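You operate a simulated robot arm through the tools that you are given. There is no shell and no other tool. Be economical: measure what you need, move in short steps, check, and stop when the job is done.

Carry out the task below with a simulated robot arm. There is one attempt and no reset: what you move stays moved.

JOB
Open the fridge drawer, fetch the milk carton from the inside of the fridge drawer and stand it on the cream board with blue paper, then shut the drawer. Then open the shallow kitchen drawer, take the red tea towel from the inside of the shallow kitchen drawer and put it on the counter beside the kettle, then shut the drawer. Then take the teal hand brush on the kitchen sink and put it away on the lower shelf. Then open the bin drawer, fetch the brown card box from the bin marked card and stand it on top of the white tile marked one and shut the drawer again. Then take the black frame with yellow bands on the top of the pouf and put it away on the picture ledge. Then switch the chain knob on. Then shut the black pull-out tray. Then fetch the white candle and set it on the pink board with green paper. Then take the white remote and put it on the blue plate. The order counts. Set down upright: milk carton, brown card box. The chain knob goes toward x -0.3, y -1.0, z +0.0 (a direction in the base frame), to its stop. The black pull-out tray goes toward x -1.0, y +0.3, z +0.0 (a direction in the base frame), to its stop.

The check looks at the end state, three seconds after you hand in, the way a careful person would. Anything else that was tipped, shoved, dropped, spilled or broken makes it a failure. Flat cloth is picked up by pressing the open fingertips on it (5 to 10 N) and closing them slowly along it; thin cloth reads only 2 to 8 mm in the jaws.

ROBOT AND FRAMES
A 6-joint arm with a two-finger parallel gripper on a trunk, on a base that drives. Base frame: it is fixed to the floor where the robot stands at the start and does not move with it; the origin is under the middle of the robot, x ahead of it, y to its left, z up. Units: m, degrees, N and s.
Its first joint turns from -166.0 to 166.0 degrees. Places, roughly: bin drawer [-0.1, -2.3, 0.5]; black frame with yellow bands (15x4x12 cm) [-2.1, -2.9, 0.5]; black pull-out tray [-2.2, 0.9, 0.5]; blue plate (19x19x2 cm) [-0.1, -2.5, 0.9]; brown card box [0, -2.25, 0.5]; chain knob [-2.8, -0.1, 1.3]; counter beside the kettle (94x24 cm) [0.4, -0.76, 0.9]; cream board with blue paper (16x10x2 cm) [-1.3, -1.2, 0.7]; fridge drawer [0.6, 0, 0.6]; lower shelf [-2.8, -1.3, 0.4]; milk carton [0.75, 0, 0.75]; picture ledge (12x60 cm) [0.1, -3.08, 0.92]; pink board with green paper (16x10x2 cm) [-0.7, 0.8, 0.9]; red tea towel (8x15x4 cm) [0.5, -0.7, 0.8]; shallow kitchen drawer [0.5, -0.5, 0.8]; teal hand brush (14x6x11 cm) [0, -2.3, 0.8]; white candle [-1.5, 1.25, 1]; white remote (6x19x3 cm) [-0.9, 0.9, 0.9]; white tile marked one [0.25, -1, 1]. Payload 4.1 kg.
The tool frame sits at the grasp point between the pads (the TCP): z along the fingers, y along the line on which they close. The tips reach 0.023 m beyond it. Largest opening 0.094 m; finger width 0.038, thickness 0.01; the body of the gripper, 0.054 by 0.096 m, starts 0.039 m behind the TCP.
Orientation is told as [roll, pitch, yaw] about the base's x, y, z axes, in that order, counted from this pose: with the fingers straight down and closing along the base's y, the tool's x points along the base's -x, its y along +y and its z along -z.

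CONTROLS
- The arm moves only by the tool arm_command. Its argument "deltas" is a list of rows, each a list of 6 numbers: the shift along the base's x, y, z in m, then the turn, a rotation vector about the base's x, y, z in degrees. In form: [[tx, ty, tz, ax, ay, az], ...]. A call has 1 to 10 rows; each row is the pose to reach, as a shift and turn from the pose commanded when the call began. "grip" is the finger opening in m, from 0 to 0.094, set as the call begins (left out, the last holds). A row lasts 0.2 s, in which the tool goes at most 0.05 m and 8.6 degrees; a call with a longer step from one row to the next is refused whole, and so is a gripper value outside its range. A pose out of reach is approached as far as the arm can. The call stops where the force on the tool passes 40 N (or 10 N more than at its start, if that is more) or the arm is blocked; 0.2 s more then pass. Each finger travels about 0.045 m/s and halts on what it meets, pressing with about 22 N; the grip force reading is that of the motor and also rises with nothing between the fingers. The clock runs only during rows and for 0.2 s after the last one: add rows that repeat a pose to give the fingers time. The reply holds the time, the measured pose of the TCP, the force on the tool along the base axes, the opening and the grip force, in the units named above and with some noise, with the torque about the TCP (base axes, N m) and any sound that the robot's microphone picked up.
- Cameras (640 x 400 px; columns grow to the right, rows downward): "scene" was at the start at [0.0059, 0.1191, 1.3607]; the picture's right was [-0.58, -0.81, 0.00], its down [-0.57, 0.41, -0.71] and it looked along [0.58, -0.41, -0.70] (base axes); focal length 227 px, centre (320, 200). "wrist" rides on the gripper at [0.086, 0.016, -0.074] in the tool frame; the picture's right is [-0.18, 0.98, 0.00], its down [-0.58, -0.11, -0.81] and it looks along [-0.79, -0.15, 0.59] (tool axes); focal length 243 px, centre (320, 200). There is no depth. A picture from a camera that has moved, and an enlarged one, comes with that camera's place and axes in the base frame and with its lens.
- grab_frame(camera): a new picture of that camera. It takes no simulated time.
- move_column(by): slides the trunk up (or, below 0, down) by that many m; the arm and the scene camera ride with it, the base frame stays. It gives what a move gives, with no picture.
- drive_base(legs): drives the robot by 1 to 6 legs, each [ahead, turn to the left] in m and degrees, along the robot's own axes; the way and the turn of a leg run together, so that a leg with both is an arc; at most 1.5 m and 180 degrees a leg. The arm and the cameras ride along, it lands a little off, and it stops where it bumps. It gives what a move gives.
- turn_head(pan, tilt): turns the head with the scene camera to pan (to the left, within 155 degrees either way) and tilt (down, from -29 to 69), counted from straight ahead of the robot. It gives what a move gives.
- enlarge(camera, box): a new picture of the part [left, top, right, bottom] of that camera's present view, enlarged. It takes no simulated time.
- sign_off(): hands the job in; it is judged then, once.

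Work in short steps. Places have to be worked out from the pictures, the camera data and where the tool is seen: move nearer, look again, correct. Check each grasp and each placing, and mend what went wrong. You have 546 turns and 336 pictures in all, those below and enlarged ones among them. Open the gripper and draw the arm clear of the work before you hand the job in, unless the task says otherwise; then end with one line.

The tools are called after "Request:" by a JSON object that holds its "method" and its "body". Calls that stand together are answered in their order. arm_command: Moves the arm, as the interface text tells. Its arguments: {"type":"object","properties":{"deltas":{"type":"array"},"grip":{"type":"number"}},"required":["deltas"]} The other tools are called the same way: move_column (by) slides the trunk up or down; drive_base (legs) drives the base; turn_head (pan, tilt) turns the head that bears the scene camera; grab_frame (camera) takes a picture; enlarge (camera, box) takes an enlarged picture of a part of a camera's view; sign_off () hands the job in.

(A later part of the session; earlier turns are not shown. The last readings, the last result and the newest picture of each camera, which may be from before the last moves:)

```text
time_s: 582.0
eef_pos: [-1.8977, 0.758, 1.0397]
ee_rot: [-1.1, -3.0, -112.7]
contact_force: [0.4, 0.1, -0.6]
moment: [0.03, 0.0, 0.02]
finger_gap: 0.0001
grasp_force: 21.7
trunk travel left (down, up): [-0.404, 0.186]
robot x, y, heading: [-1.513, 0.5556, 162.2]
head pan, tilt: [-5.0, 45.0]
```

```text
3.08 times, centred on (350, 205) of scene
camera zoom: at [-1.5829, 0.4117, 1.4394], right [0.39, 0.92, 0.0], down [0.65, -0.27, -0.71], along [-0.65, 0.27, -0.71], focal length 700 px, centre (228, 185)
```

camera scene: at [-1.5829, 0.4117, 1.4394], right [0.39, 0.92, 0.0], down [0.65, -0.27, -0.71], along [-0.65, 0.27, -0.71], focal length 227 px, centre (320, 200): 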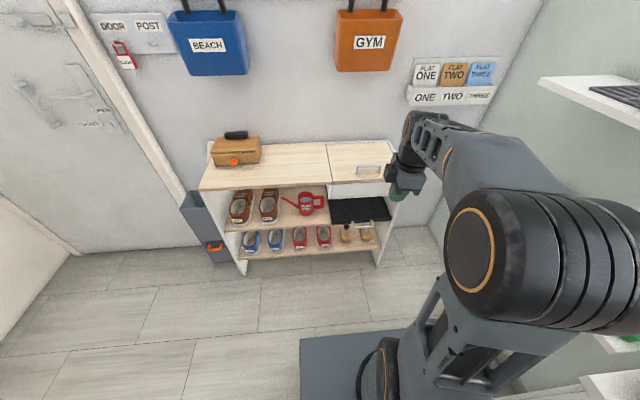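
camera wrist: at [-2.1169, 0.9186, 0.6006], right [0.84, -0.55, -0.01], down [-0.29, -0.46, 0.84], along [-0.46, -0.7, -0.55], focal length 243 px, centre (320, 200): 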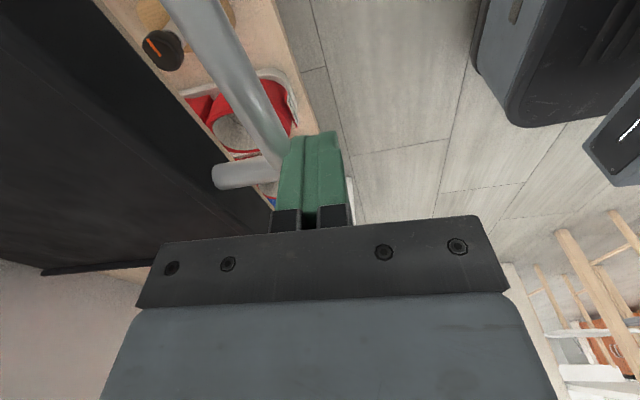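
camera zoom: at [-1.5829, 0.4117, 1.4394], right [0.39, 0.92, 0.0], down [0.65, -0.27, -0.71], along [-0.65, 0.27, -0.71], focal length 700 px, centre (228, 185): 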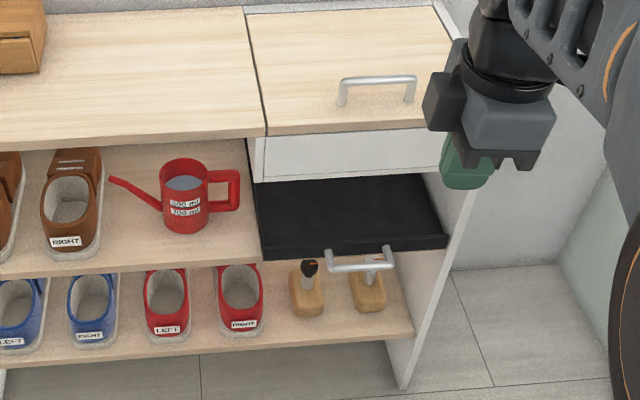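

The tray front is flush with the shelf front: it is shut. Now look for the white candle on the wall shelf to the right.

Request:
{"method": "turn_head", "body": {"pan": -80, "tilt": 35}}

Request:
{"method": "grab_frame", "body": {"camera": "scene"}}

```text
time_s: 583.5
eef_pos: [-1.8981, 0.7594, 1.0391]
ee_rot: [-1.1, -3.0, -112.7]
contact_force: [0.4, -0.4, 1.3]
moment: [0.0, -0.04, -0.01]
finger_gap: 0.0002
grasp_force: 22.0
trunk travel left (down, up): [-0.404, 0.186]
robot x, y, heading: [-1.5178, 0.5587, 162.4]
head pan, tilt: [-80.0, 35.0]
```

```text
127 pictures are left
camera scene: at [-1.4961, 0.4675, 1.4542], right [0.99, -0.13, 0.0], down [-0.08, -0.57, -0.82], along [0.11, 0.81, -0.57], focal length 227 px, centre (320, 200)
```

scene: 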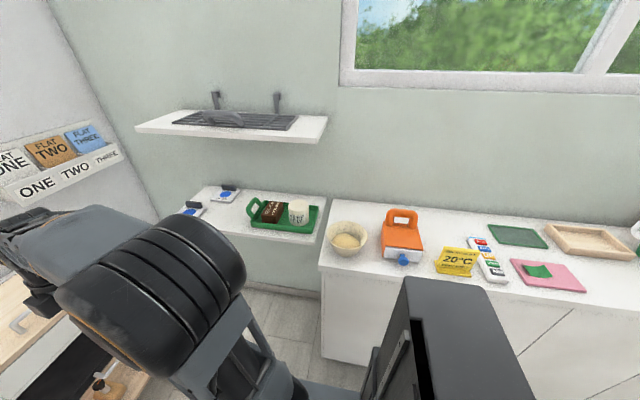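

Request:
{"method": "enlarge", "body": {"camera": "scene", "box": [170, 170, 362, 290]}}

Request:
{"method": "enlarge", "body": {"camera": "scene", "box": [380, 200, 636, 310]}}

```text
3.33 times, centred on (266, 230) of scene
camera zoom: at [-1.4961, 0.4675, 1.4542], right [0.99, -0.13, 0.0], down [-0.08, -0.57, -0.82], along [0.11, 0.81, -0.57], focal length 758 px, centre (500, 100)
```

zoom: 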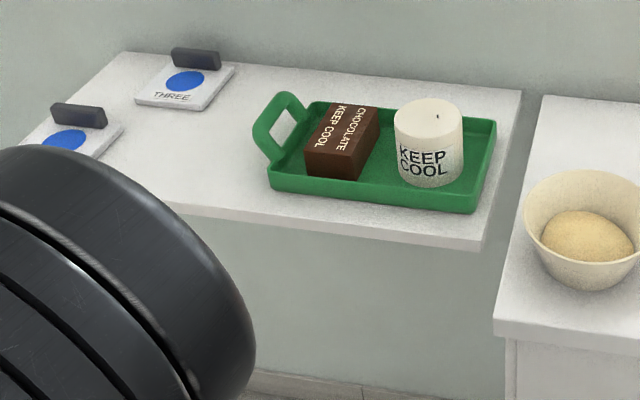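

```text
2.50 times, centred on (508, 255) of scene
camera zoom: at [-1.4961, 0.4675, 1.4542], right [0.99, -0.13, 0.0], down [-0.08, -0.57, -0.82], along [0.11, 0.81, -0.57], focal length 568 px, centre (-150, 62)
```

zoom: 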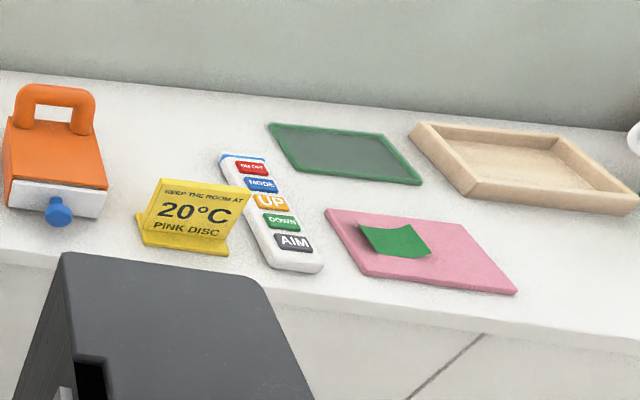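

The white candle ("KEEP COOL") sits in the green tray on the lower wall shelf, about (-1.485, 1.171), centre z≈0.90; an upper shelf overhangs behind. I move to face it squarely.

Request:
{"method": "drive_base", "body": {"legs": [[0.2, 0], [0, -89]]}}

Request:
{"method": "turn_head", "body": {"pan": 0, "tilt": 35}}

Request:
{"method": "grab_frame", "body": {"camera": "scene"}}

```text
time_s: 588.8
eef_pos: [-1.5146, 1.0088, 1.0396]
ee_rot: [-1.1, -2.9, 159.6]
contact_force: [0.3, 1.2, 0.0]
moment: [-0.02, 0.01, 0.05]
finger_gap: 0.0
grasp_force: 22.2
trunk travel left (down, up): [-0.404, 0.186]
robot x, y, heading: [-1.6989, 0.6163, 74.7]
head pan, tilt: [-80.0, 35.0]
```

```text
time_s: 590.3
eef_pos: [-1.5153, 1.009, 1.0383]
ee_rot: [-1.0, -2.9, 159.6]
contact_force: [0.2, -0.6, 0.6]
moment: [0.0, 0.0, -0.01]
finger_gap: 0.0002
grasp_force: 21.4
trunk travel left (down, up): [-0.404, 0.186]
robot x, y, heading: [-1.7024, 0.6148, 74.7]
head pan, tilt: [0.0, 35.0]
```

```text
124 pictures are left
camera scene: at [-1.8557, 0.6882, 1.4542], right [0.96, -0.27, 0.0], down [-0.15, -0.55, -0.82], along [0.22, 0.79, -0.57], focal length 227 px, centre (320, 200)
```

scene: 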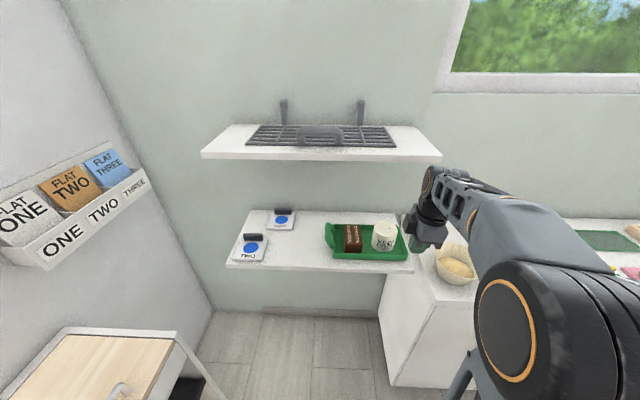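

Candle refined: (-1.484, 1.183), upper shelf at z≈1.22 overhangs from v≈0.66. I rotate the tool -86° so it closes along u, then lean it 35° to stay clear of the upper shelf.

Request:
{"method": "arm_command", "body": {"deltas": [[0, 0, 0, 0, 0, -8.6], [0, 0, 0, 0, 0, -17.2], [0, 0, 0, 0, 0, -25.8], [0, 0, 0, 0, 0, -34.4], [0, 0, 0, 0, 0, -43], [0, 0, 0, 0, 0, -51.6], [0, 0, 0, 0, 0, -60.2], [0, 0, 0, 0, 0, -68.8], [0, 0, 0, 0, 0, -77.4], [0, 0, 0, 0, 0, -86]], "grip": 0.09}}

Request:
{"method": "arm_command", "body": {"deltas": [[-0.01, -0.03, 0, 6.7, -2, 0], [-0.02, -0.06, 0, 13.4, -4, 0], [-0.02, -0.06, 0, 20.1, -6, 0], [-0.02, -0.06, 0, 26.8, -8, 0], [-0.02, -0.06, 0, 33.5, -10, 0]]}}

Request:
{"method": "grab_frame", "body": {"camera": "wrist"}}

Request:
{"method": "grab_frame", "body": {"camera": "scene"}}

```text
time_s: 592.5
eef_pos: [-1.5148, 1.0085, 1.0394]
ee_rot: [-1.2, -3.1, 73.5]
contact_force: [-0.1, 0.4, 0.3]
moment: [-0.01, 0.01, -0.02]
finger_gap: 0.0898
grasp_force: 0.1
trunk travel left (down, up): [-0.404, 0.186]
robot x, y, heading: [-1.7019, 0.6187, 74.7]
head pan, tilt: [0.0, 35.0]
```

```text
time_s: 593.7
eef_pos: [-1.536, 0.9469, 1.0399]
ee_rot: [-1.4, -38.1, 73.8]
contact_force: [-0.3, 0.2, 1.0]
moment: [0.0, 0.03, -0.01]
finger_gap: 0.09
grasp_force: 0.1
trunk travel left (down, up): [-0.404, 0.186]
robot x, y, heading: [-1.7015, 0.6181, 74.7]
head pan, tilt: [0.0, 35.0]
```

```text
123 pictures are left
camera wrist: at [-1.5856, 0.8442, 1.0452], right [-0.9, 0.43, 0.1], down [0.07, -0.07, 1.0], along [0.43, 0.9, 0.03], focal length 243 px, centre (320, 200)
```

wrist: 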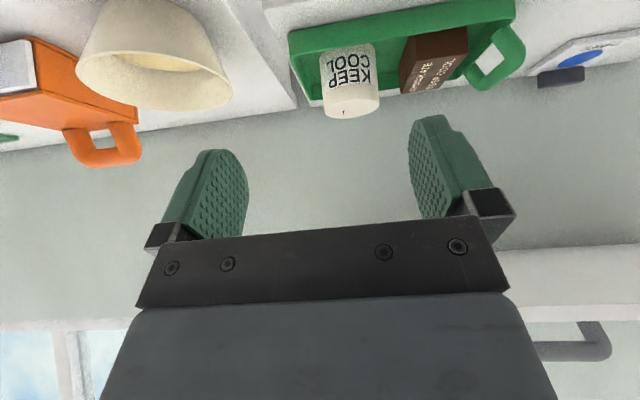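

```text
122 pictures are left
camera scene: at [-1.8559, 0.6882, 1.4542], right [0.96, -0.26, 0.0], down [-0.15, -0.55, -0.82], along [0.22, 0.79, -0.57], focal length 227 px, centre (320, 200)
```

scene: 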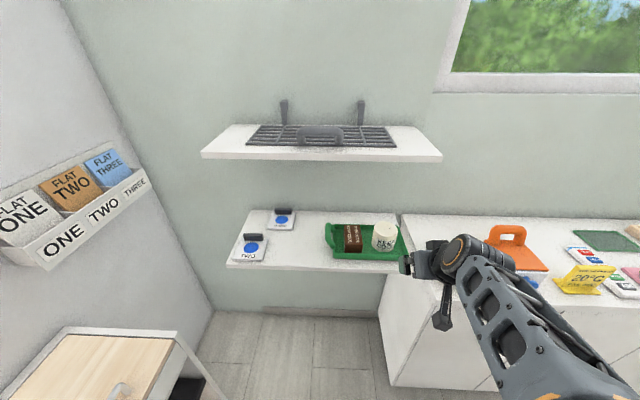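

Candle axis ≈(-1.489, 1.176), z 0.855–0.945. I reduce the lean to 28°, move above it at the same height, and check.

Request:
{"method": "arm_command", "body": {"deltas": [[0.01, 0.045, 0, -4.8, 1.4, 0], [0.019, 0.09, 0, -9.6, 2.8, 0], [0.028, 0.135, 0, -9.6, 2.8, 0], [0.037, 0.18, 0, -9.6, 2.8, 0], [0.047, 0.224, 0, -9.6, 2.8, 0], [0.047, 0.224, -0.04, -9.6, 2.8, 0]]}}

Request:
{"method": "grab_frame", "body": {"camera": "wrist"}}

Request:
{"method": "enlarge", "body": {"camera": "scene", "box": [300, 170, 492, 290]}}

```text
time_s: 595.1
eef_pos: [-1.4906, 1.1731, 0.9974]
ee_rot: [-1.3, -27.9, 73.6]
contact_force: [-1.2, -0.2, -0.6]
moment: [0.0, 0.01, 0.02]
finger_gap: 0.09
grasp_force: 0.0
trunk travel left (down, up): [-0.404, 0.186]
robot x, y, heading: [-1.7016, 0.6187, 74.5]
head pan, tilt: [0.0, 35.0]
```

```text
121 pictures are left
camera wrist: at [-1.5395, 1.0736, 1.0231], right [-0.89, 0.44, 0.07], down [0.13, 0.1, 0.99], along [0.43, 0.89, -0.15], focal length 243 px, centre (320, 200)
```

wrist: 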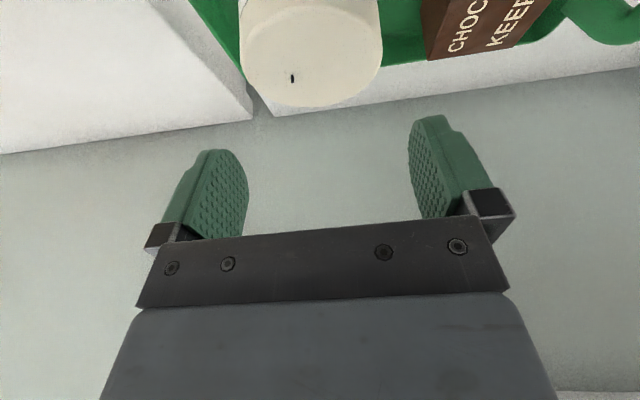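

```text
3.33 times, centred on (396, 230) of scene
camera zoom: at [-1.8557, 0.6886, 1.4542], right [0.96, -0.26, 0.0], down [-0.15, -0.55, -0.82], along [0.22, 0.79, -0.57], focal length 758 px, centre (67, 100)
```

zoom: 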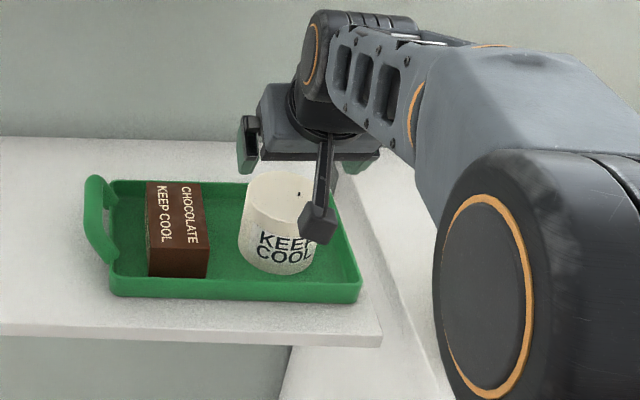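

Candle is centred below the gripper. Descend 7.2 cm and close gently.

Request:
{"method": "arm_command", "body": {"deltas": [[-0.002, -0.002, -0.03, 0, 0, 0], [-0.003, -0.004, -0.055, 0, 0, 0], [-0.003, -0.004, -0.072, 0, 0, 0]]}}

Request:
{"method": "grab_frame", "body": {"camera": "wrist"}}

```text
time_s: 595.9
eef_pos: [-1.4903, 1.1686, 0.9269]
ee_rot: [-1.4, -28.0, 73.7]
contact_force: [0.8, 0.0, 1.9]
moment: [-0.02, 0.05, -0.02]
finger_gap: 0.0898
grasp_force: 0.0
trunk travel left (down, up): [-0.404, 0.186]
robot x, y, heading: [-1.7037, 0.6204, 74.7]
head pan, tilt: [0.0, 35.0]
```

```text
119 pictures are left
camera wrist: at [-1.5394, 1.0689, 0.952], right [-0.89, 0.44, 0.07], down [0.12, 0.1, 0.99], along [0.43, 0.89, -0.15], focal length 243 px, centre (320, 200)
```

wrist: 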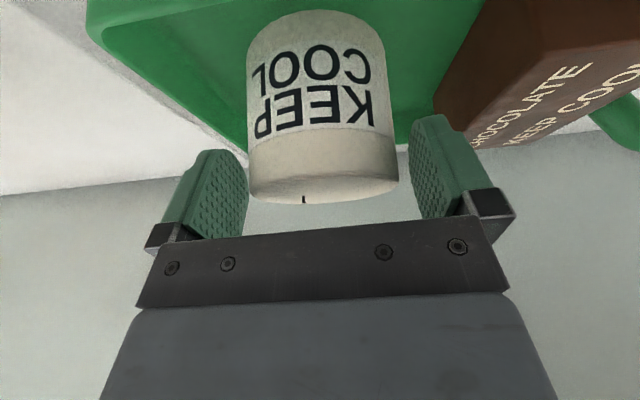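

Candle is between the fingers. Close and lift 3 cm.

Request:
{"method": "arm_command", "body": {"deltas": [[0, 0, 0, 0, 0, 0], [0, 0, 0, 0, 0, 0], [0, 0, 0, 0, 0, 0], [0, 0, 0, 0, 0, 0]], "grip": 0.05}}

Request:
{"method": "arm_command", "body": {"deltas": [[0, 0, 0.015, 0, 0, 0], [0, 0, 0.03, 0, 0, 0], [0, 0, 0.05, 0, 0, 0]]}}

Request:
{"method": "grab_frame", "body": {"camera": "wrist"}}

Request:
{"method": "enlarge", "body": {"camera": "scene", "box": [300, 170, 492, 290]}}

```text
time_s: 596.9
eef_pos: [-1.4908, 1.1695, 0.9267]
ee_rot: [-1.3, -27.9, 73.7]
contact_force: [1.4, 1.4, -0.7]
moment: [0.18, -0.02, -0.07]
finger_gap: 0.0787
grasp_force: 22.0
trunk travel left (down, up): [-0.404, 0.186]
robot x, y, heading: [-1.7022, 0.6164, 74.6]
head pan, tilt: [0.0, 35.0]
```

```text
time_s: 597.7
eef_pos: [-1.4923, 1.167, 0.9772]
ee_rot: [-1.4, -27.8, 73.7]
contact_force: [0.0, -0.9, -2.9]
moment: [-0.09, 0.03, 0.01]
finger_gap: 0.0786
grasp_force: 22.4
trunk travel left (down, up): [-0.404, 0.186]
robot x, y, heading: [-1.7013, 0.62, 75.0]
head pan, tilt: [0.0, 35.0]
```

```text
118 pictures are left
camera wrist: at [-1.541, 1.0678, 1.0021], right [-0.89, 0.44, 0.07], down [0.13, 0.1, 0.99], along [0.43, 0.89, -0.15], focal length 243 px, centre (320, 200)
```

wrist: 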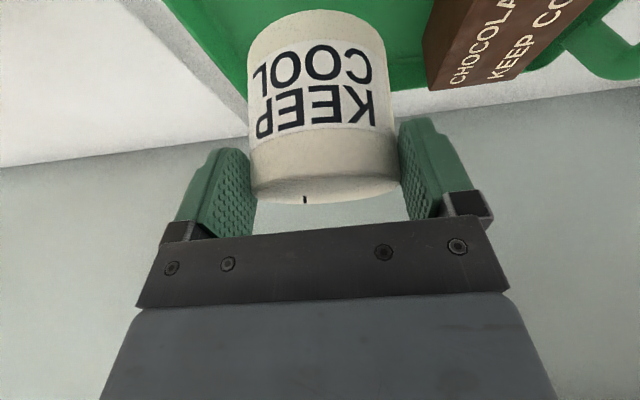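

```text
3.33 times, centred on (396, 230) of scene
camera zoom: at [-1.8557, 0.6886, 1.4542], right [0.96, -0.26, 0.0], down [-0.15, -0.55, -0.82], along [0.22, 0.79, -0.57], focal length 758 px, centre (67, 100)
```

zoom: 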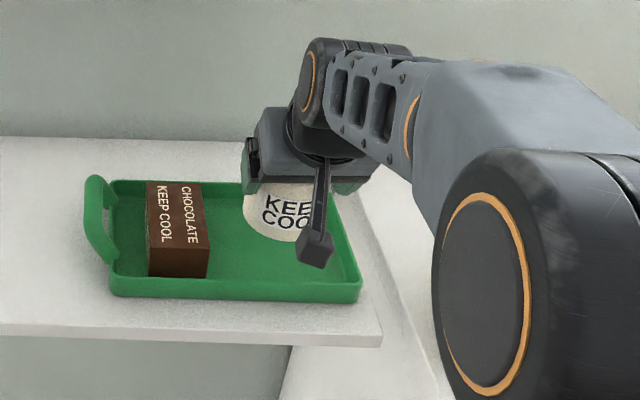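

Candle held (0.0786 m). I back out from under the upper shelf, raise the trunk, and travel to the pink board.

Request:
{"method": "drive_base", "body": {"legs": [[-0.15, 0]]}}

Request:
{"method": "move_column", "body": {"by": 0.17}}

Request:
{"method": "drive_base", "body": {"legs": [[0, -91], [0.77, 0], [0, 90]]}}

Request:
{"method": "turn_head", "body": {"pan": 0, "tilt": 45}}

Request:
{"method": "grab_frame", "body": {"camera": "scene"}}

```text
time_s: 599.1
eef_pos: [-1.5297, 1.0228, 0.9771]
ee_rot: [-1.3, -27.9, 73.4]
contact_force: [-0.3, 0.1, -3.5]
moment: [-0.08, 0.06, 0.0]
finger_gap: 0.0787
grasp_force: 22.2
trunk travel left (down, up): [-0.404, 0.186]
robot x, y, heading: [-1.7408, 0.472, 74.5]
head pan, tilt: [0.0, 35.0]
```

```text
time_s: 601.0
eef_pos: [-1.5312, 1.0225, 1.1473]
ee_rot: [-1.3, -27.9, 73.5]
contact_force: [0.1, -0.4, -3.2]
moment: [-0.08, 0.02, -0.02]
finger_gap: 0.0785
grasp_force: 22.3
trunk travel left (down, up): [-0.574, 0.016]
robot x, y, heading: [-1.7393, 0.4686, 74.6]
head pan, tilt: [0.0, 35.0]
```

```text
time_s: 612.7
eef_pos: [-0.7884, 0.8242, 1.1468]
ee_rot: [-1.4, -27.9, 73.3]
contact_force: [-1.1, -0.3, -3.2]
moment: [-0.06, 0.04, 0.0]
finger_gap: 0.0781
grasp_force: 21.8
trunk travel left (down, up): [-0.574, 0.016]
robot x, y, heading: [-1.0028, 0.2749, 74.2]
head pan, tilt: [0.0, 35.0]
```

```text
time_s: 613.5
eef_pos: [-0.7882, 0.8243, 1.1476]
ee_rot: [-1.3, -27.8, 73.1]
contact_force: [0.0, 0.3, -3.0]
moment: [-0.08, 0.05, 0.01]
finger_gap: 0.0783
grasp_force: 21.9
trunk travel left (down, up): [-0.574, 0.016]
robot x, y, heading: [-1.0046, 0.2752, 74.0]
head pan, tilt: [0.0, 45.0]
```

```text
116 pictures are left
camera scene: at [-1.1582, 0.3412, 1.6094], right [0.96, -0.27, 0.0], down [-0.19, -0.68, -0.71], along [0.19, 0.68, -0.71], focal length 227 px, centre (320, 200)
```

scene: 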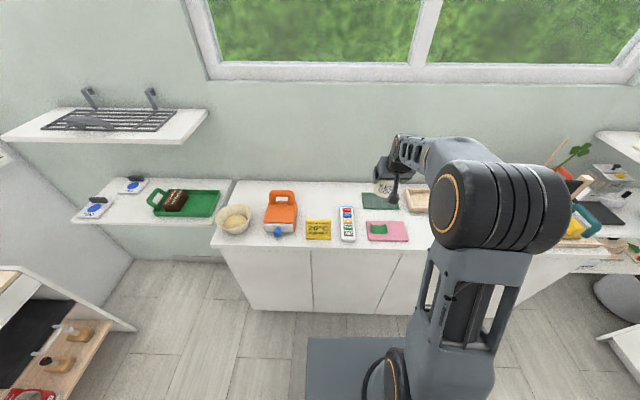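

Request:
{"method": "enlarge", "body": {"camera": "scene", "box": [300, 175, 460, 265]}}

```text
4.00 times, centred on (380, 220) of scene
camera zoom: at [-1.1582, 0.3412, 1.6094], right [0.96, -0.27, 0.0], down [-0.19, -0.68, -0.71], along [0.19, 0.68, -0.71], focal length 909 px, centre (80, 120)
```

zoom: 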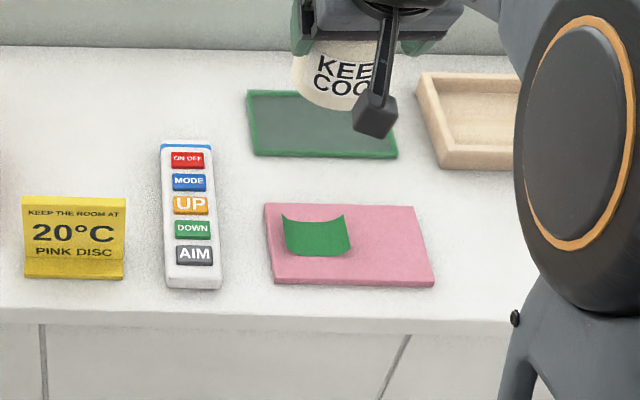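

Pink board centre (-0.737, 0.814), top z≈0.86; paper on its left part, free right part centre ≈(-0.699, 0.800). I move over it and lower by column 0.16.

Request:
{"method": "arm_command", "body": {"deltas": [[0.045, -0.012, 0, 0, 0, 0], [0.0897, -0.0247, 0, 0, 0, 0]]}}

Request:
{"method": "move_column", "body": {"by": -0.17}}

Request:
{"method": "enlarge", "body": {"camera": "scene", "box": [320, 120, 480, 220]}}

Request:
{"method": "grab_frame", "body": {"camera": "wrist"}}

```text
time_s: 614.1
eef_pos: [-0.6984, 0.797, 1.1456]
ee_rot: [-1.1, -28.0, 73.1]
contact_force: [-0.3, -0.2, -3.2]
moment: [-0.09, 0.06, 0.02]
finger_gap: 0.0783
grasp_force: 21.3
trunk travel left (down, up): [-0.574, 0.016]
robot x, y, heading: [-1.0045, 0.2744, 74.0]
head pan, tilt: [0.0, 45.0]
```

```text
time_s: 616.0
eef_pos: [-0.6988, 0.7979, 0.9749]
ee_rot: [-1.3, -27.9, 73.1]
contact_force: [0.1, 0.2, -4.1]
moment: [-0.05, 0.03, 0.02]
finger_gap: 0.0783
grasp_force: 22.2
trunk travel left (down, up): [-0.404, 0.186]
robot x, y, heading: [-1.0041, 0.2754, 74.1]
head pan, tilt: [0.0, 45.0]
```

```text
4.00 times, centred on (400, 170) of scene
camera zoom: at [-1.1581, 0.341, 1.4394], right [0.96, -0.27, 0.0], down [-0.19, -0.68, -0.71], along [0.19, 0.68, -0.71], focal length 909 px, centre (0, 320)
```

zoom: 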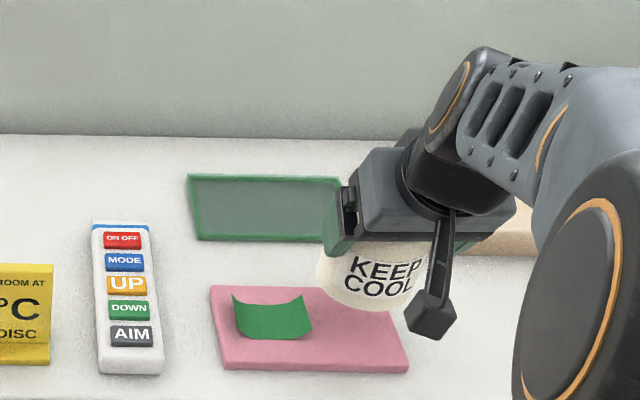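

```text
113 pictures are left
camera wrist: at [-0.7488, 0.6983, 1.0006], right [-0.89, 0.45, 0.07], down [0.13, 0.1, 0.99], along [0.44, 0.89, -0.15], focal length 243 px, centre (320, 200)
```

wrist: 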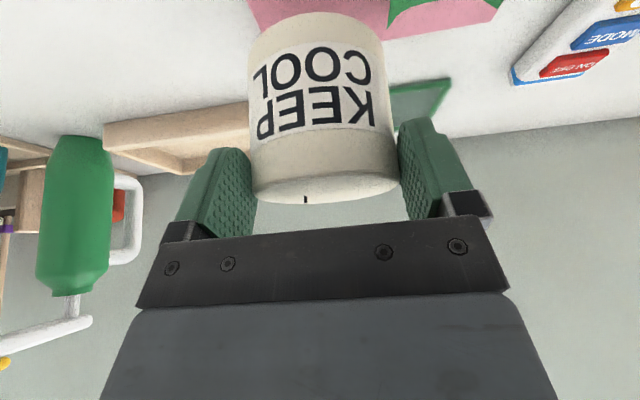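

Board top is z≈0.85; refined target shifts by (+0.006, +0.008). I lower toward contact.

Request:
{"method": "arm_command", "body": {"deltas": [[0.0065, 0.008, -0.01, 0, 0, 0], [0.0065, 0.008, -0.03, 0, 0, 0], [0.0065, 0.008, -0.042, 0, 0, 0]]}}

Request:
{"method": "arm_command", "body": {"deltas": [[0, 0, -0.006, 0, 0, 0], [0, 0, -0.011, 0, 0, 0], [0, 0, -0.016, 0, 0, 0]]}}

Request:
{"method": "enlarge", "body": {"camera": "scene", "box": [340, 140, 468, 220]}}

```text
time_s: 616.8
eef_pos: [-0.693, 0.8066, 0.9347]
ee_rot: [-1.3, -28.2, 73.0]
contact_force: [0.4, -0.9, 5.9]
moment: [0.06, 0.3, 0.02]
finger_gap: 0.0783
grasp_force: 22.0
trunk travel left (down, up): [-0.404, 0.186]
robot x, y, heading: [-1.005, 0.275, 74.0]
head pan, tilt: [0.0, 45.0]
```

```text
time_s: 617.6
eef_pos: [-0.6926, 0.8064, 0.9175]
ee_rot: [-1.2, -28.1, 73.1]
contact_force: [2.5, -1.2, 14.7]
moment: [0.38, 0.26, 0.03]
finger_gap: 0.0792
grasp_force: 22.2
trunk travel left (down, up): [-0.404, 0.186]
robot x, y, heading: [-1.0001, 0.2752, 74.2]
head pan, tilt: [0.0, 45.0]
```

```text
5.00 times, centred on (404, 180) of scene
camera zoom: at [-1.1586, 0.3395, 1.4394], right [0.96, -0.27, 0.0], down [-0.19, -0.68, -0.71], along [0.19, 0.68, -0.71], focal length 1137 px, centre (-100, 300)
```

zoom: 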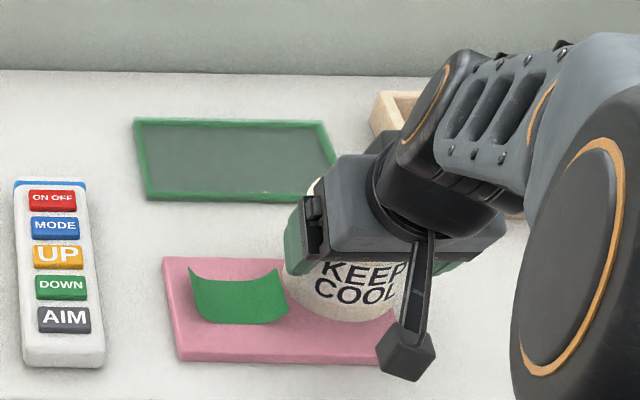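

Seated with 15 N. I ease up 3 mm, open, and lift away carefully.

Request:
{"method": "arm_command", "body": {"deltas": [[0, 0, 0.004, 0, 0, 0], [0, 0, 0.006, 0, 0, 0], [0, 0, 0.006, 0, 0, 0]], "grip": 0.094}}

Request:
{"method": "arm_command", "body": {"deltas": [[-0.002, -0.008, 0.02, 0, 0, 0], [-0.004, -0.014, 0.05, 0, 0, 0], [-0.006, -0.02, 0.09, 0, 0, 0], [-0.006, -0.02, 0.13, 0, 0, 0]]}}

Request:
{"method": "enlarge", "body": {"camera": "scene", "box": [340, 140, 468, 220]}}

Request:
{"method": "grab_frame", "body": {"camera": "wrist"}}

```text
time_s: 618.4
eef_pos: [-0.6934, 0.807, 0.9222]
ee_rot: [-1.3, -27.9, 73.1]
contact_force: [0.0, 0.6, 0.1]
moment: [0.01, -0.03, -0.03]
finger_gap: 0.094
grasp_force: 0.2
trunk travel left (down, up): [-0.404, 0.186]
robot x, y, heading: [-1.0062, 0.273, 74.1]
head pan, tilt: [0.0, 45.0]
```

```text
time_s: 619.4
eef_pos: [-0.7005, 0.7873, 1.0544]
ee_rot: [-1.3, -27.9, 73.2]
contact_force: [-0.9, -0.2, -0.4]
moment: [-0.01, -0.03, -0.02]
finger_gap: 0.094
grasp_force: 0.1
trunk travel left (down, up): [-0.404, 0.186]
robot x, y, heading: [-1.0054, 0.2718, 74.1]
head pan, tilt: [0.0, 45.0]
```

```text
5.00 times, centred on (404, 180) of scene
camera zoom: at [-1.1583, 0.3408, 1.4393], right [0.96, -0.27, 0.0], down [-0.19, -0.68, -0.71], along [0.19, 0.68, -0.71], focal length 1137 px, centre (-100, 300)
```

zoom: 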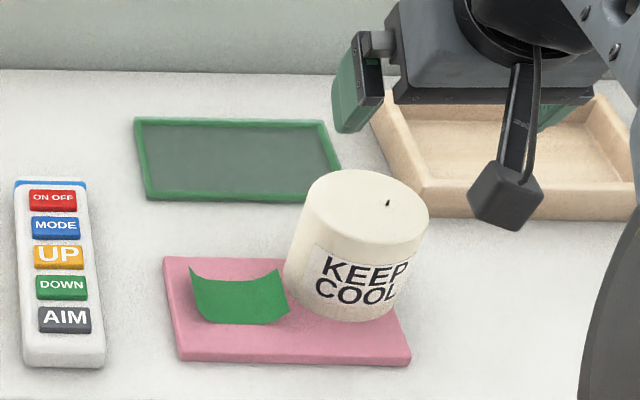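

```text
110 pictures are left
camera wrist: at [-0.75, 0.6858, 1.0798], right [-0.89, 0.45, 0.07], down [0.13, 0.1, 0.99], along [0.44, 0.89, -0.15], focal length 243 px, centre (320, 200)
```

wrist: 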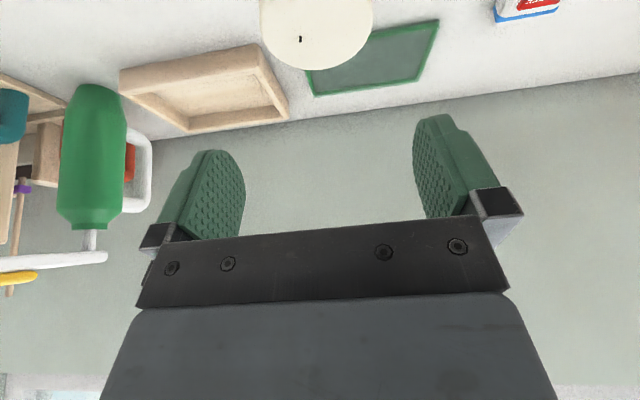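

Candle is placed on the pink board. Now the white remote: centre ≈(-0.878, 0.901), long axis ~71°. I drive 0.08 m nearer, make the tool vertical and move above it.

Request:
{"method": "drive_base", "body": {"legs": [[0.08, 0]]}}

Request:
{"method": "arm_command", "body": {"deltas": [[-0.04, 0.007, 0.0, -6.7, 2, 0], [-0.08, 0.014, 0, -13.4, 4, 0], [-0.12, 0.021, 0, -20.1, 6, 0], [-0.16, 0.029, 0, -26.8, 8, 0], [-0.199, 0.036, 0, -26.8, 8, -2]]}}

Request:
{"method": "grab_frame", "body": {"camera": "wrist"}}

Request:
{"method": "enlarge", "body": {"camera": "scene", "box": [310, 120, 470, 220]}}

```text
time_s: 620.4
eef_pos: [-0.6787, 0.8629, 1.0541]
ee_rot: [-1.3, -27.9, 73.2]
contact_force: [0.4, 0.1, 0.1]
moment: [0.01, 0.04, -0.04]
finger_gap: 0.0939
grasp_force: 0.0
trunk travel left (down, up): [-0.404, 0.186]
robot x, y, heading: [-0.9815, 0.3512, 74.1]
head pan, tilt: [0.0, 45.0]
```

```text
time_s: 621.6
eef_pos: [-0.8776, 0.9005, 1.0538]
ee_rot: [-1.9, 0.1, 71.2]
contact_force: [-0.1, 0.2, -0.2]
moment: [-0.01, 0.02, 0.01]
finger_gap: 0.0941
grasp_force: 0.1
trunk travel left (down, up): [-0.404, 0.186]
robot x, y, heading: [-0.9834, 0.3549, 74.2]
head pan, tilt: [0.0, 45.0]
```

```text
109 pictures are left
camera wrist: at [-0.9231, 0.8258, 1.1286], right [-0.87, 0.49, -0.03], down [0.27, 0.53, 0.81], along [0.41, 0.7, -0.59], focal length 243 px, centre (320, 200)
```

wrist: 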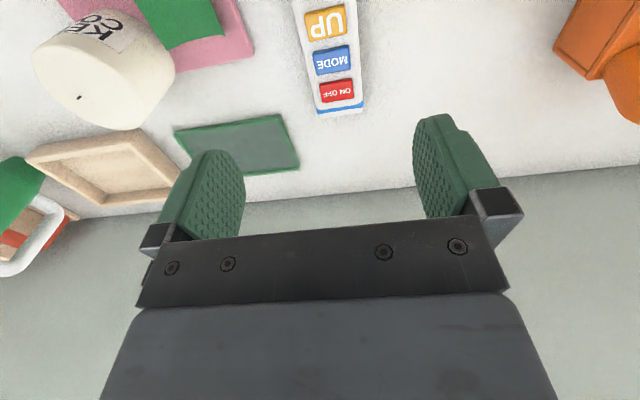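

```text
4.00 times, centred on (390, 170) of scene
camera zoom: at [-1.1365, 0.4184, 1.4393], right [0.96, -0.27, 0.0], down [-0.19, -0.68, -0.71], along [0.19, 0.68, -0.71], focal length 909 px, centre (40, 320)
```

zoom: 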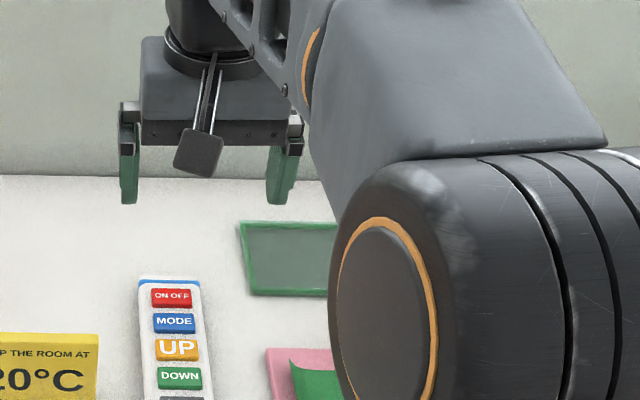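

Aligned with the remote (within 3 mm). Descend to z≈0.885, then gently on.

Request:
{"method": "arm_command", "body": {"deltas": [[-0.002, 0.001, -0.045, 1.0, 1.6, 0], [-0.003, 0.001, -0.09, 1.0, 1.6, 0], [-0.003, 0.001, -0.135, 1.0, 1.6, 0], [-0.003, 0.001, -0.168, 1.0, 1.6, 0]]}}

Request:
{"method": "grab_frame", "body": {"camera": "wrist"}}

Request:
{"method": "arm_command", "body": {"deltas": [[0, 0, -0.01, 0, 0, 0], [0, 0, -0.02, 0, 0, 0], [0, 0, -0.03, 0, 0, 0]]}}

Request:
{"method": "grab_frame", "body": {"camera": "wrist"}}

```text
time_s: 622.6
eef_pos: [-0.8781, 0.9006, 0.8843]
ee_rot: [0.0, -0.5, 71.2]
contact_force: [0.7, -0.3, 0.4]
moment: [-0.04, 0.01, 0.01]
finger_gap: 0.094
grasp_force: 0.1
trunk travel left (down, up): [-0.404, 0.186]
robot x, y, heading: [-0.9818, 0.3513, 74.1]
head pan, tilt: [0.0, 45.0]
```

```text
107 pictures are left
camera wrist: at [-0.9215, 0.8245, 0.9578], right [-0.87, 0.49, 0.0], down [0.29, 0.51, 0.81], along [0.4, 0.71, -0.59], focal length 243 px, centre (320, 200)
```

wrist: 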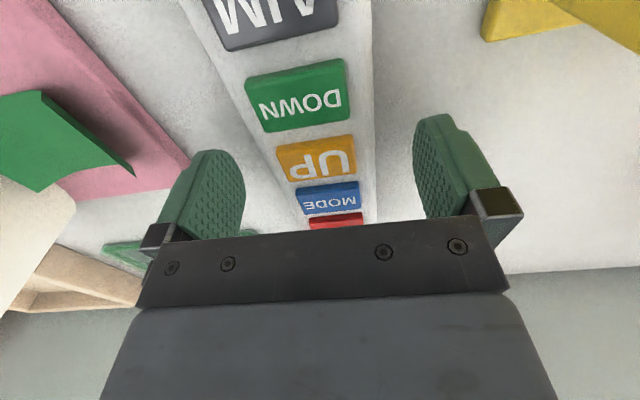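

```text
time_s: 623.3
eef_pos: [-0.8771, 0.9013, 0.8722]
ee_rot: [0.0, -1.4, 71.4]
contact_force: [-1.2, -10.0, 17.7]
moment: [-0.63, -0.07, -0.12]
finger_gap: 0.094
grasp_force: 0.0
trunk travel left (down, up): [-0.404, 0.186]
robot x, y, heading: [-0.98, 0.3528, 73.9]
head pan, tilt: [0.0, 45.0]
stopped in row 3: the force on the tool passed its limit (the readings are from after the stop); the commanded pose is now the measured one
```

```text
106 pictures are left
camera wrist: at [-0.9221, 0.8239, 0.9463], right [-0.87, 0.49, 0.0], down [0.28, 0.5, 0.82], along [0.4, 0.71, -0.57], focal length 243 px, centre (320, 200)
```

wrist: 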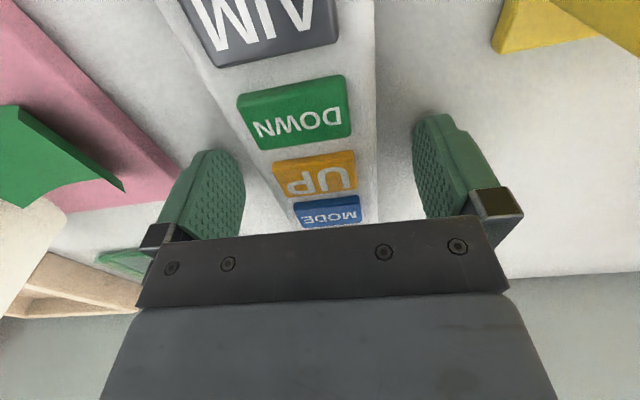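

The fingertips touch the cabinet top (z≈0.849). I raise 3 mm, level, and close on the remote.

Request:
{"method": "arm_command", "body": {"deltas": [[0, 0, 0.004, 1.3, -0.4, 0], [0, 0, 0.004, 1.3, -0.4, 0]]}}

Request:
{"method": "arm_command", "body": {"deltas": [[0, 0, 0, 0, 0, 0], [0, 0, 0, 0, 0, 0], [0, 0, 0, 0, 0, 0], [0, 0, 0, 0, 0, 0], [0, 0, 0, 0, 0, 0]], "grip": 0.03}}

Request:
{"method": "arm_command", "body": {"deltas": [[0, 0, 0.02, 0, 0, 0], [0, 0, 0.05, 0, 0, 0], [0, 0, 0.08, 0, 0, 0]]}}

Request:
{"method": "grab_frame", "body": {"camera": "wrist"}}

```text
time_s: 623.9
eef_pos: [-0.8777, 0.9016, 0.8737]
ee_rot: [0.1, -2.5, 71.3]
contact_force: [-0.9, -1.8, 2.9]
moment: [-0.14, -0.09, -0.13]
finger_gap: 0.0939
grasp_force: 0.0
trunk travel left (down, up): [-0.404, 0.186]
robot x, y, heading: [-0.98, 0.3498, 74.1]
head pan, tilt: [0.0, 45.0]
```

```text
time_s: 625.1
eef_pos: [-0.8772, 0.9014, 0.8738]
ee_rot: [0.0, -2.4, 71.3]
contact_force: [0.1, 0.3, 0.0]
moment: [0.01, 0.02, 0.03]
finger_gap: 0.0558
grasp_force: 22.0
trunk travel left (down, up): [-0.404, 0.186]
robot x, y, heading: [-0.9798, 0.3484, 74.0]
head pan, tilt: [0.0, 45.0]
```

```text
time_s: 625.9
eef_pos: [-0.8794, 0.9016, 0.9555]
ee_rot: [0.1, -2.4, 71.3]
contact_force: [-0.5, -0.2, -2.1]
moment: [0.0, -0.01, 0.0]
finger_gap: 0.0556
grasp_force: 21.8
trunk travel left (down, up): [-0.404, 0.186]
robot x, y, heading: [-0.9826, 0.3557, 74.0]
head pan, tilt: [0.0, 45.0]
```

```text
105 pictures are left
camera wrist: at [-0.9237, 0.8232, 1.0267], right [-0.87, 0.49, 0.01], down [0.28, 0.48, 0.83], along [0.4, 0.73, -0.56], focal length 243 px, centre (320, 200)
```

wrist: 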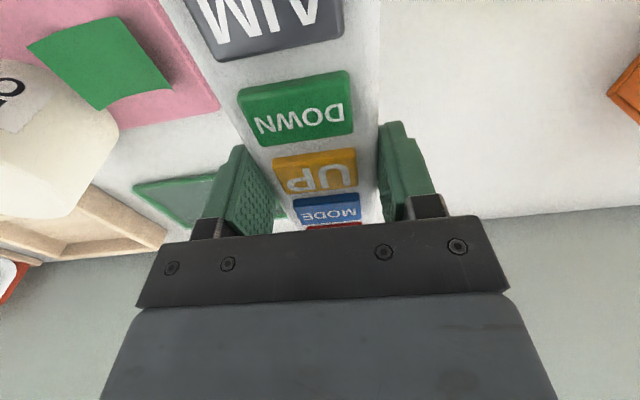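

Remote held (0.056). I raise and drive: back off, along +u, then along the counter to the blue plate.

Request:
{"method": "move_column", "body": {"by": 0.17}}

Request:
{"method": "drive_base", "body": {"legs": [[-0.27, 0], [0, -90.7], [0.8, 0], [0, -90], [1.1, 0], [1.05, 0]]}}

Request:
{"method": "drive_base", "body": {"legs": [[0, 90]]}}

Request:
{"method": "turn_head", "body": {"pan": 0, "tilt": 45}}

Request:
{"method": "grab_frame", "body": {"camera": "scene"}}

```text
time_s: 627.8
eef_pos: [-0.8787, 0.9018, 1.125]
ee_rot: [0.0, -2.4, 71.2]
contact_force: [-1.2, -0.1, -1.9]
moment: [-0.01, 0.06, 0.01]
finger_gap: 0.0559
grasp_force: 22.2
trunk travel left (down, up): [-0.574, 0.016]
robot x, y, heading: [-0.9815, 0.3558, 74.0]
head pan, tilt: [0.0, 45.0]
```

```text
time_s: 651.5
eef_pos: [-0.9308, -2.758, 1.1261]
ee_rot: [0.0, -2.4, -108.1]
contact_force: [0.2, 0.2, -1.5]
moment: [0.04, -0.01, -0.01]
finger_gap: 0.0555
grasp_force: 22.0
trunk travel left (down, up): [-0.574, 0.016]
robot x, y, heading: [-0.8348, -2.2069, -105.1]
head pan, tilt: [0.0, 45.0]
```

```text
time_s: 655.8
eef_pos: [-0.2817, -2.2858, 1.1246]
ee_rot: [0.0, -2.3, -16.2]
contact_force: [-1.1, -0.1, -1.8]
moment: [-0.02, 0.0, 0.04]
finger_gap: 0.0556
grasp_force: 21.6
trunk travel left (down, up): [-0.574, 0.016]
robot x, y, heading: [-0.8327, -2.2083, -13.4]
head pan, tilt: [0.0, 45.0]
```

```text
time_s: 656.4
eef_pos: [-0.2814, -2.2867, 1.1253]
ee_rot: [0.0, -2.4, -16.3]
contact_force: [-0.1, -0.2, -1.8]
moment: [-0.02, 0.0, 0.02]
finger_gap: 0.0556
grasp_force: 21.6
trunk travel left (down, up): [-0.574, 0.016]
robot x, y, heading: [-0.8322, -2.2096, -13.4]
head pan, tilt: [0.0, 45.0]
```

```text
104 pictures are left
camera scene: at [-0.776, -2.0502, 1.6094], right [-0.23, -0.97, 0.0], down [-0.69, 0.16, -0.71], along [0.69, -0.16, -0.71], focal length 227 px, centre (320, 200)
```

scene: 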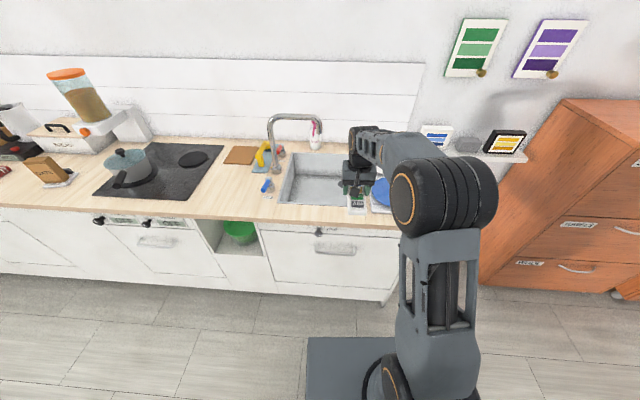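

Request:
{"method": "drive_base", "body": {"legs": [[0.1, -3.3]]}}

Request:
{"method": "turn_head", "body": {"pan": -8, "tilt": 50}}

Request:
{"method": "enlarge", "body": {"camera": "scene", "box": [260, 90, 500, 240]}}

Request:
{"method": "grab_frame", "body": {"camera": "wrist"}}

```text
time_s: 657.6
eef_pos: [-0.1904, -2.3427, 1.1241]
ee_rot: [0.0, -2.5, -19.4]
contact_force: [0.3, 0.0, -2.5]
moment: [0.02, 0.0, -0.02]
finger_gap: 0.0555
grasp_force: 22.4
trunk travel left (down, up): [-0.574, 0.016]
robot x, y, heading: [-0.7377, -2.2324, -16.7]
head pan, tilt: [0.0, 45.0]
```

```text
time_s: 658.3
eef_pos: [-0.1912, -2.343, 1.1243]
ee_rot: [0.0, -2.4, -19.5]
contact_force: [-0.4, -0.4, -1.4]
moment: [-0.06, 0.0, 0.0]
finger_gap: 0.0558
grasp_force: 22.0
trunk travel left (down, up): [-0.574, 0.016]
robot x, y, heading: [-0.7399, -2.235, -16.7]
head pan, tilt: [-8.0, 50.0]
```

```text
2.67 times, centred on (380, 165) of scene
camera zoom: at [-0.68, -2.0881, 1.6025], right [-0.42, -0.91, 0.0], down [-0.7, 0.32, -0.64], along [0.58, -0.27, -0.77], focal length 606 px, centre (160, 293)
```

zoom: 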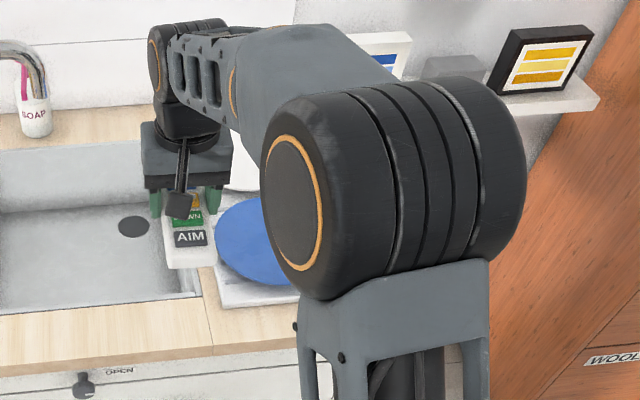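

```text
102 pictures are left
camera wrist: at [-0.2708, -2.2957, 1.196], right [0.5, 0.87, 0.01], down [0.48, -0.29, 0.83], along [0.72, -0.41, -0.56], focal length 243 px, centre (320, 200)
```

wrist: 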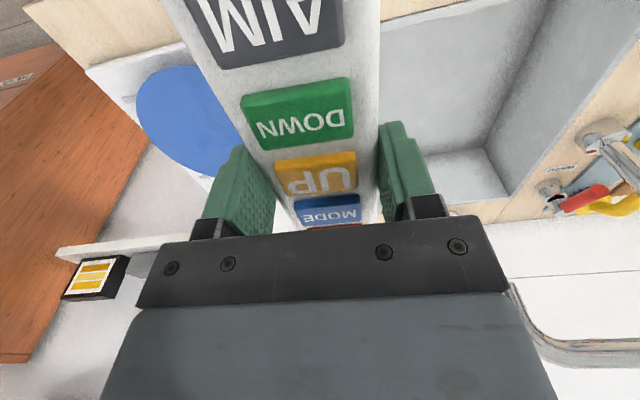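

The arm hides the plate. I swing the arm left a little to view the plate fully.

Request:
{"method": "arm_command", "body": {"deltas": [[-0.01, 0.045, 0, 0, 0, 0], [-0.02, 0.09, 0, 0, 0, 0], [-0.04, 0.135, 0, 0, 0, 0], [-0.06, 0.17, 0, 0, 0, 0], [-0.08, 0.205, 0, 0, 0, 0]]}}

Request:
{"method": "turn_head", "body": {"pan": -20, "tilt": 50}}

Request:
{"method": "grab_frame", "body": {"camera": "scene"}}

```text
time_s: 659.5
eef_pos: [-0.2745, -2.1375, 1.127]
ee_rot: [0.1, -2.5, -19.6]
contact_force: [-0.1, 0.1, -1.2]
moment: [0.0, 0.01, -0.01]
finger_gap: 0.0554
grasp_force: 21.6
trunk travel left (down, up): [-0.574, 0.016]
robot x, y, heading: [-0.7408, -2.2321, -16.4]
head pan, tilt: [-8.0, 50.0]
```

```text
time_s: 660.2
eef_pos: [-0.272, -2.1379, 1.1253]
ee_rot: [0.0, -2.3, -19.4]
contact_force: [-0.1, 0.2, -1.6]
moment: [0.0, 0.0, -0.01]
finger_gap: 0.0558
grasp_force: 21.8
trunk travel left (down, up): [-0.574, 0.016]
robot x, y, heading: [-0.7387, -2.2362, -16.5]
head pan, tilt: [-20.0, 50.0]
```

```text
101 pictures are left
camera scene: at [-0.6883, -2.1018, 1.6024], right [-0.6, -0.8, 0.0], down [-0.62, 0.46, -0.64], along [0.52, -0.38, -0.77], focal length 227 px, centre (320, 200)
```

scene: 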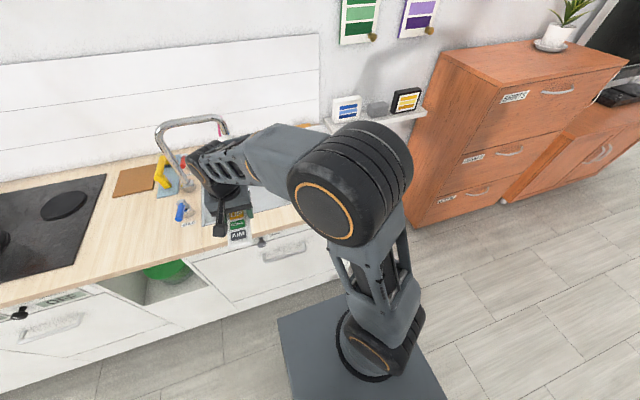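

The elbow blocks the view. I return the arm and sidestep the robot to the right ~0.2 m so the plate is left of the arm.

Request:
{"method": "drive_base", "body": {"legs": [[-0.1, 0], [0, -45], [0.29, 0], [0, 45]]}}

Request:
{"method": "turn_head", "body": {"pan": 5, "tilt": 50}}

Request:
{"method": "grab_frame", "body": {"camera": "scene"}}

```text
time_s: 667.1
eef_pos: [-0.2306, -2.367, 1.1257]
ee_rot: [0.0, -2.4, -19.7]
contact_force: [0.5, 0.7, -0.8]
moment: [0.02, 0.04, 0.02]
finger_gap: 0.056
grasp_force: 21.6
trunk travel left (down, up): [-0.574, 0.016]
robot x, y, heading: [-0.6975, -2.4643, -16.7]
head pan, tilt: [-20.0, 50.0]
```

```text
time_s: 668.0
eef_pos: [-0.2301, -2.3664, 1.1256]
ee_rot: [0.0, -2.5, -19.6]
contact_force: [-0.5, -0.4, -1.7]
moment: [0.0, 0.01, -0.01]
finger_gap: 0.0556
grasp_force: 22.4
trunk travel left (down, up): [-0.574, 0.016]
robot x, y, heading: [-0.6974, -2.4613, -17.0]
head pan, tilt: [5.0, 50.0]
```

```text
100 pictures are left
camera scene: at [-0.6321, -2.2991, 1.6024], right [-0.2, -0.98, 0.0], down [-0.75, 0.16, -0.64], along [0.63, -0.13, -0.77], focal length 227 px, centre (320, 200)
```

scene: 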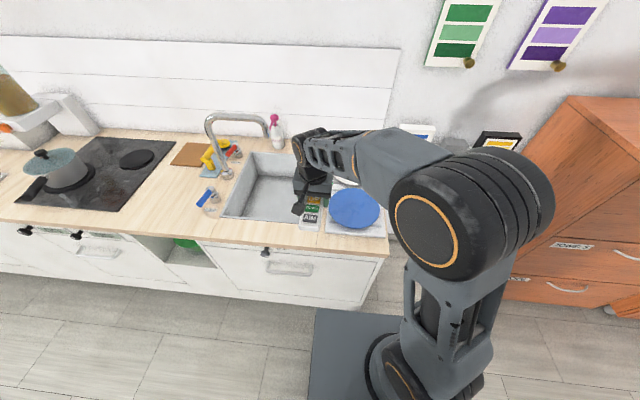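

Now the plate is visible. Enlarge.

Request:
{"method": "enlarge", "body": {"camera": "scene", "box": [280, 160, 408, 240]}}

```text
5.00 times, centred on (344, 200) of scene
camera zoom: at [-0.6321, -2.2991, 1.6024], right [-0.2, -0.98, 0.0], down [-0.75, 0.16, -0.64], along [0.63, -0.13, -0.77], focal length 1137 px, centre (200, 200)
```

zoom: 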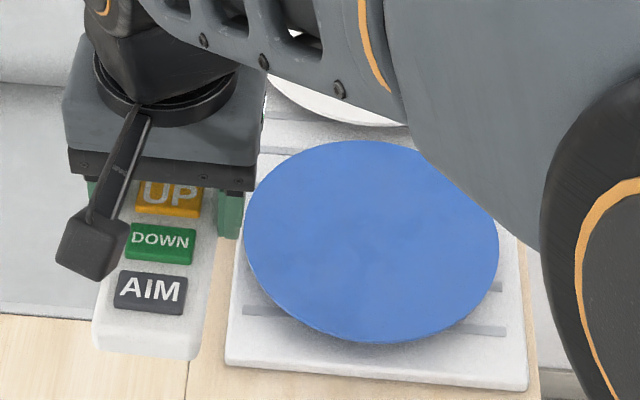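

Plate centre ≈(-0.145, -2.532), flat, z≈0.93. I move the remote above it (remote centre is ~1 cm on the robot side of the TCP).

Request:
{"method": "arm_command", "body": {"deltas": [[0.022, -0.04, 0, 0, 0, 0], [0.045, -0.08, 0, 0, 0, 0], [0.067, -0.12, 0, 0, 0, 0], [0.09, -0.16, 0, 0, 0, 0], [0.094, -0.168, -0.03, 0, 0, 0], [0.094, -0.168, -0.07, 0, 0, 0], [0.094, -0.168, -0.11, 0, 0, 0]]}}

Request:
{"method": "enlarge", "body": {"camera": "scene", "box": [300, 150, 428, 230]}}

Request:
{"method": "grab_frame", "body": {"camera": "wrist"}}

```text
time_s: 669.6
eef_pos: [-0.1374, -2.5337, 1.0152]
ee_rot: [0.0, -2.3, -19.5]
contact_force: [-0.9, 0.9, -1.6]
moment: [-0.04, 0.0, -0.02]
finger_gap: 0.0555
grasp_force: 22.0
trunk travel left (down, up): [-0.574, 0.016]
robot x, y, heading: [-0.6981, -2.4589, -16.7]
head pan, tilt: [5.0, 50.0]
```

```text
5.00 times, centred on (364, 190) of scene
camera zoom: at [-0.6317, -2.2992, 1.6025], right [-0.2, -0.98, 0.0], down [-0.75, 0.16, -0.64], along [0.63, -0.13, -0.77], focal length 1137 px, centre (100, 250)
```

zoom: 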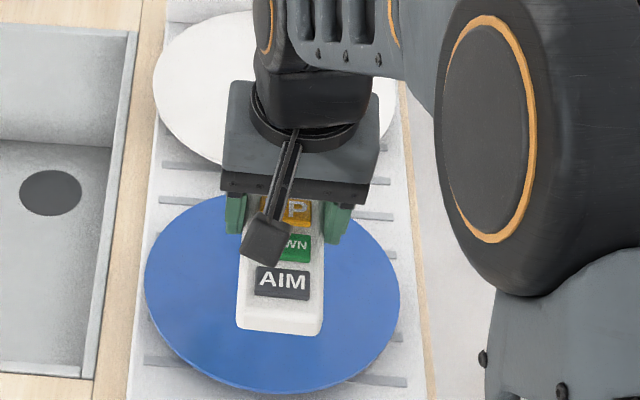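

```text
97 pictures are left
camera wrist: at [-0.2165, -2.4875, 1.0867], right [0.5, 0.86, 0.01], down [0.48, -0.29, 0.83], along [0.72, -0.41, -0.56], focal length 243 px, centre (320, 200)
```

wrist: 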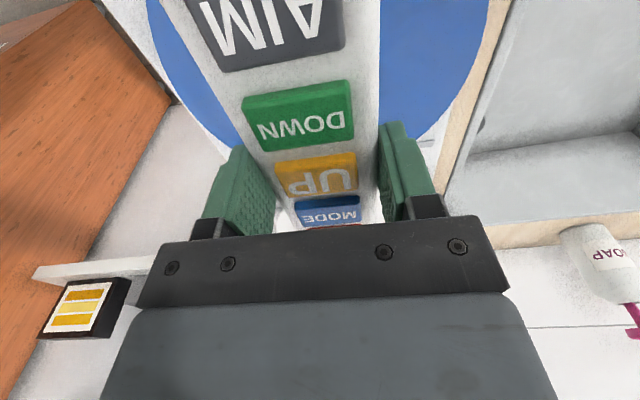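

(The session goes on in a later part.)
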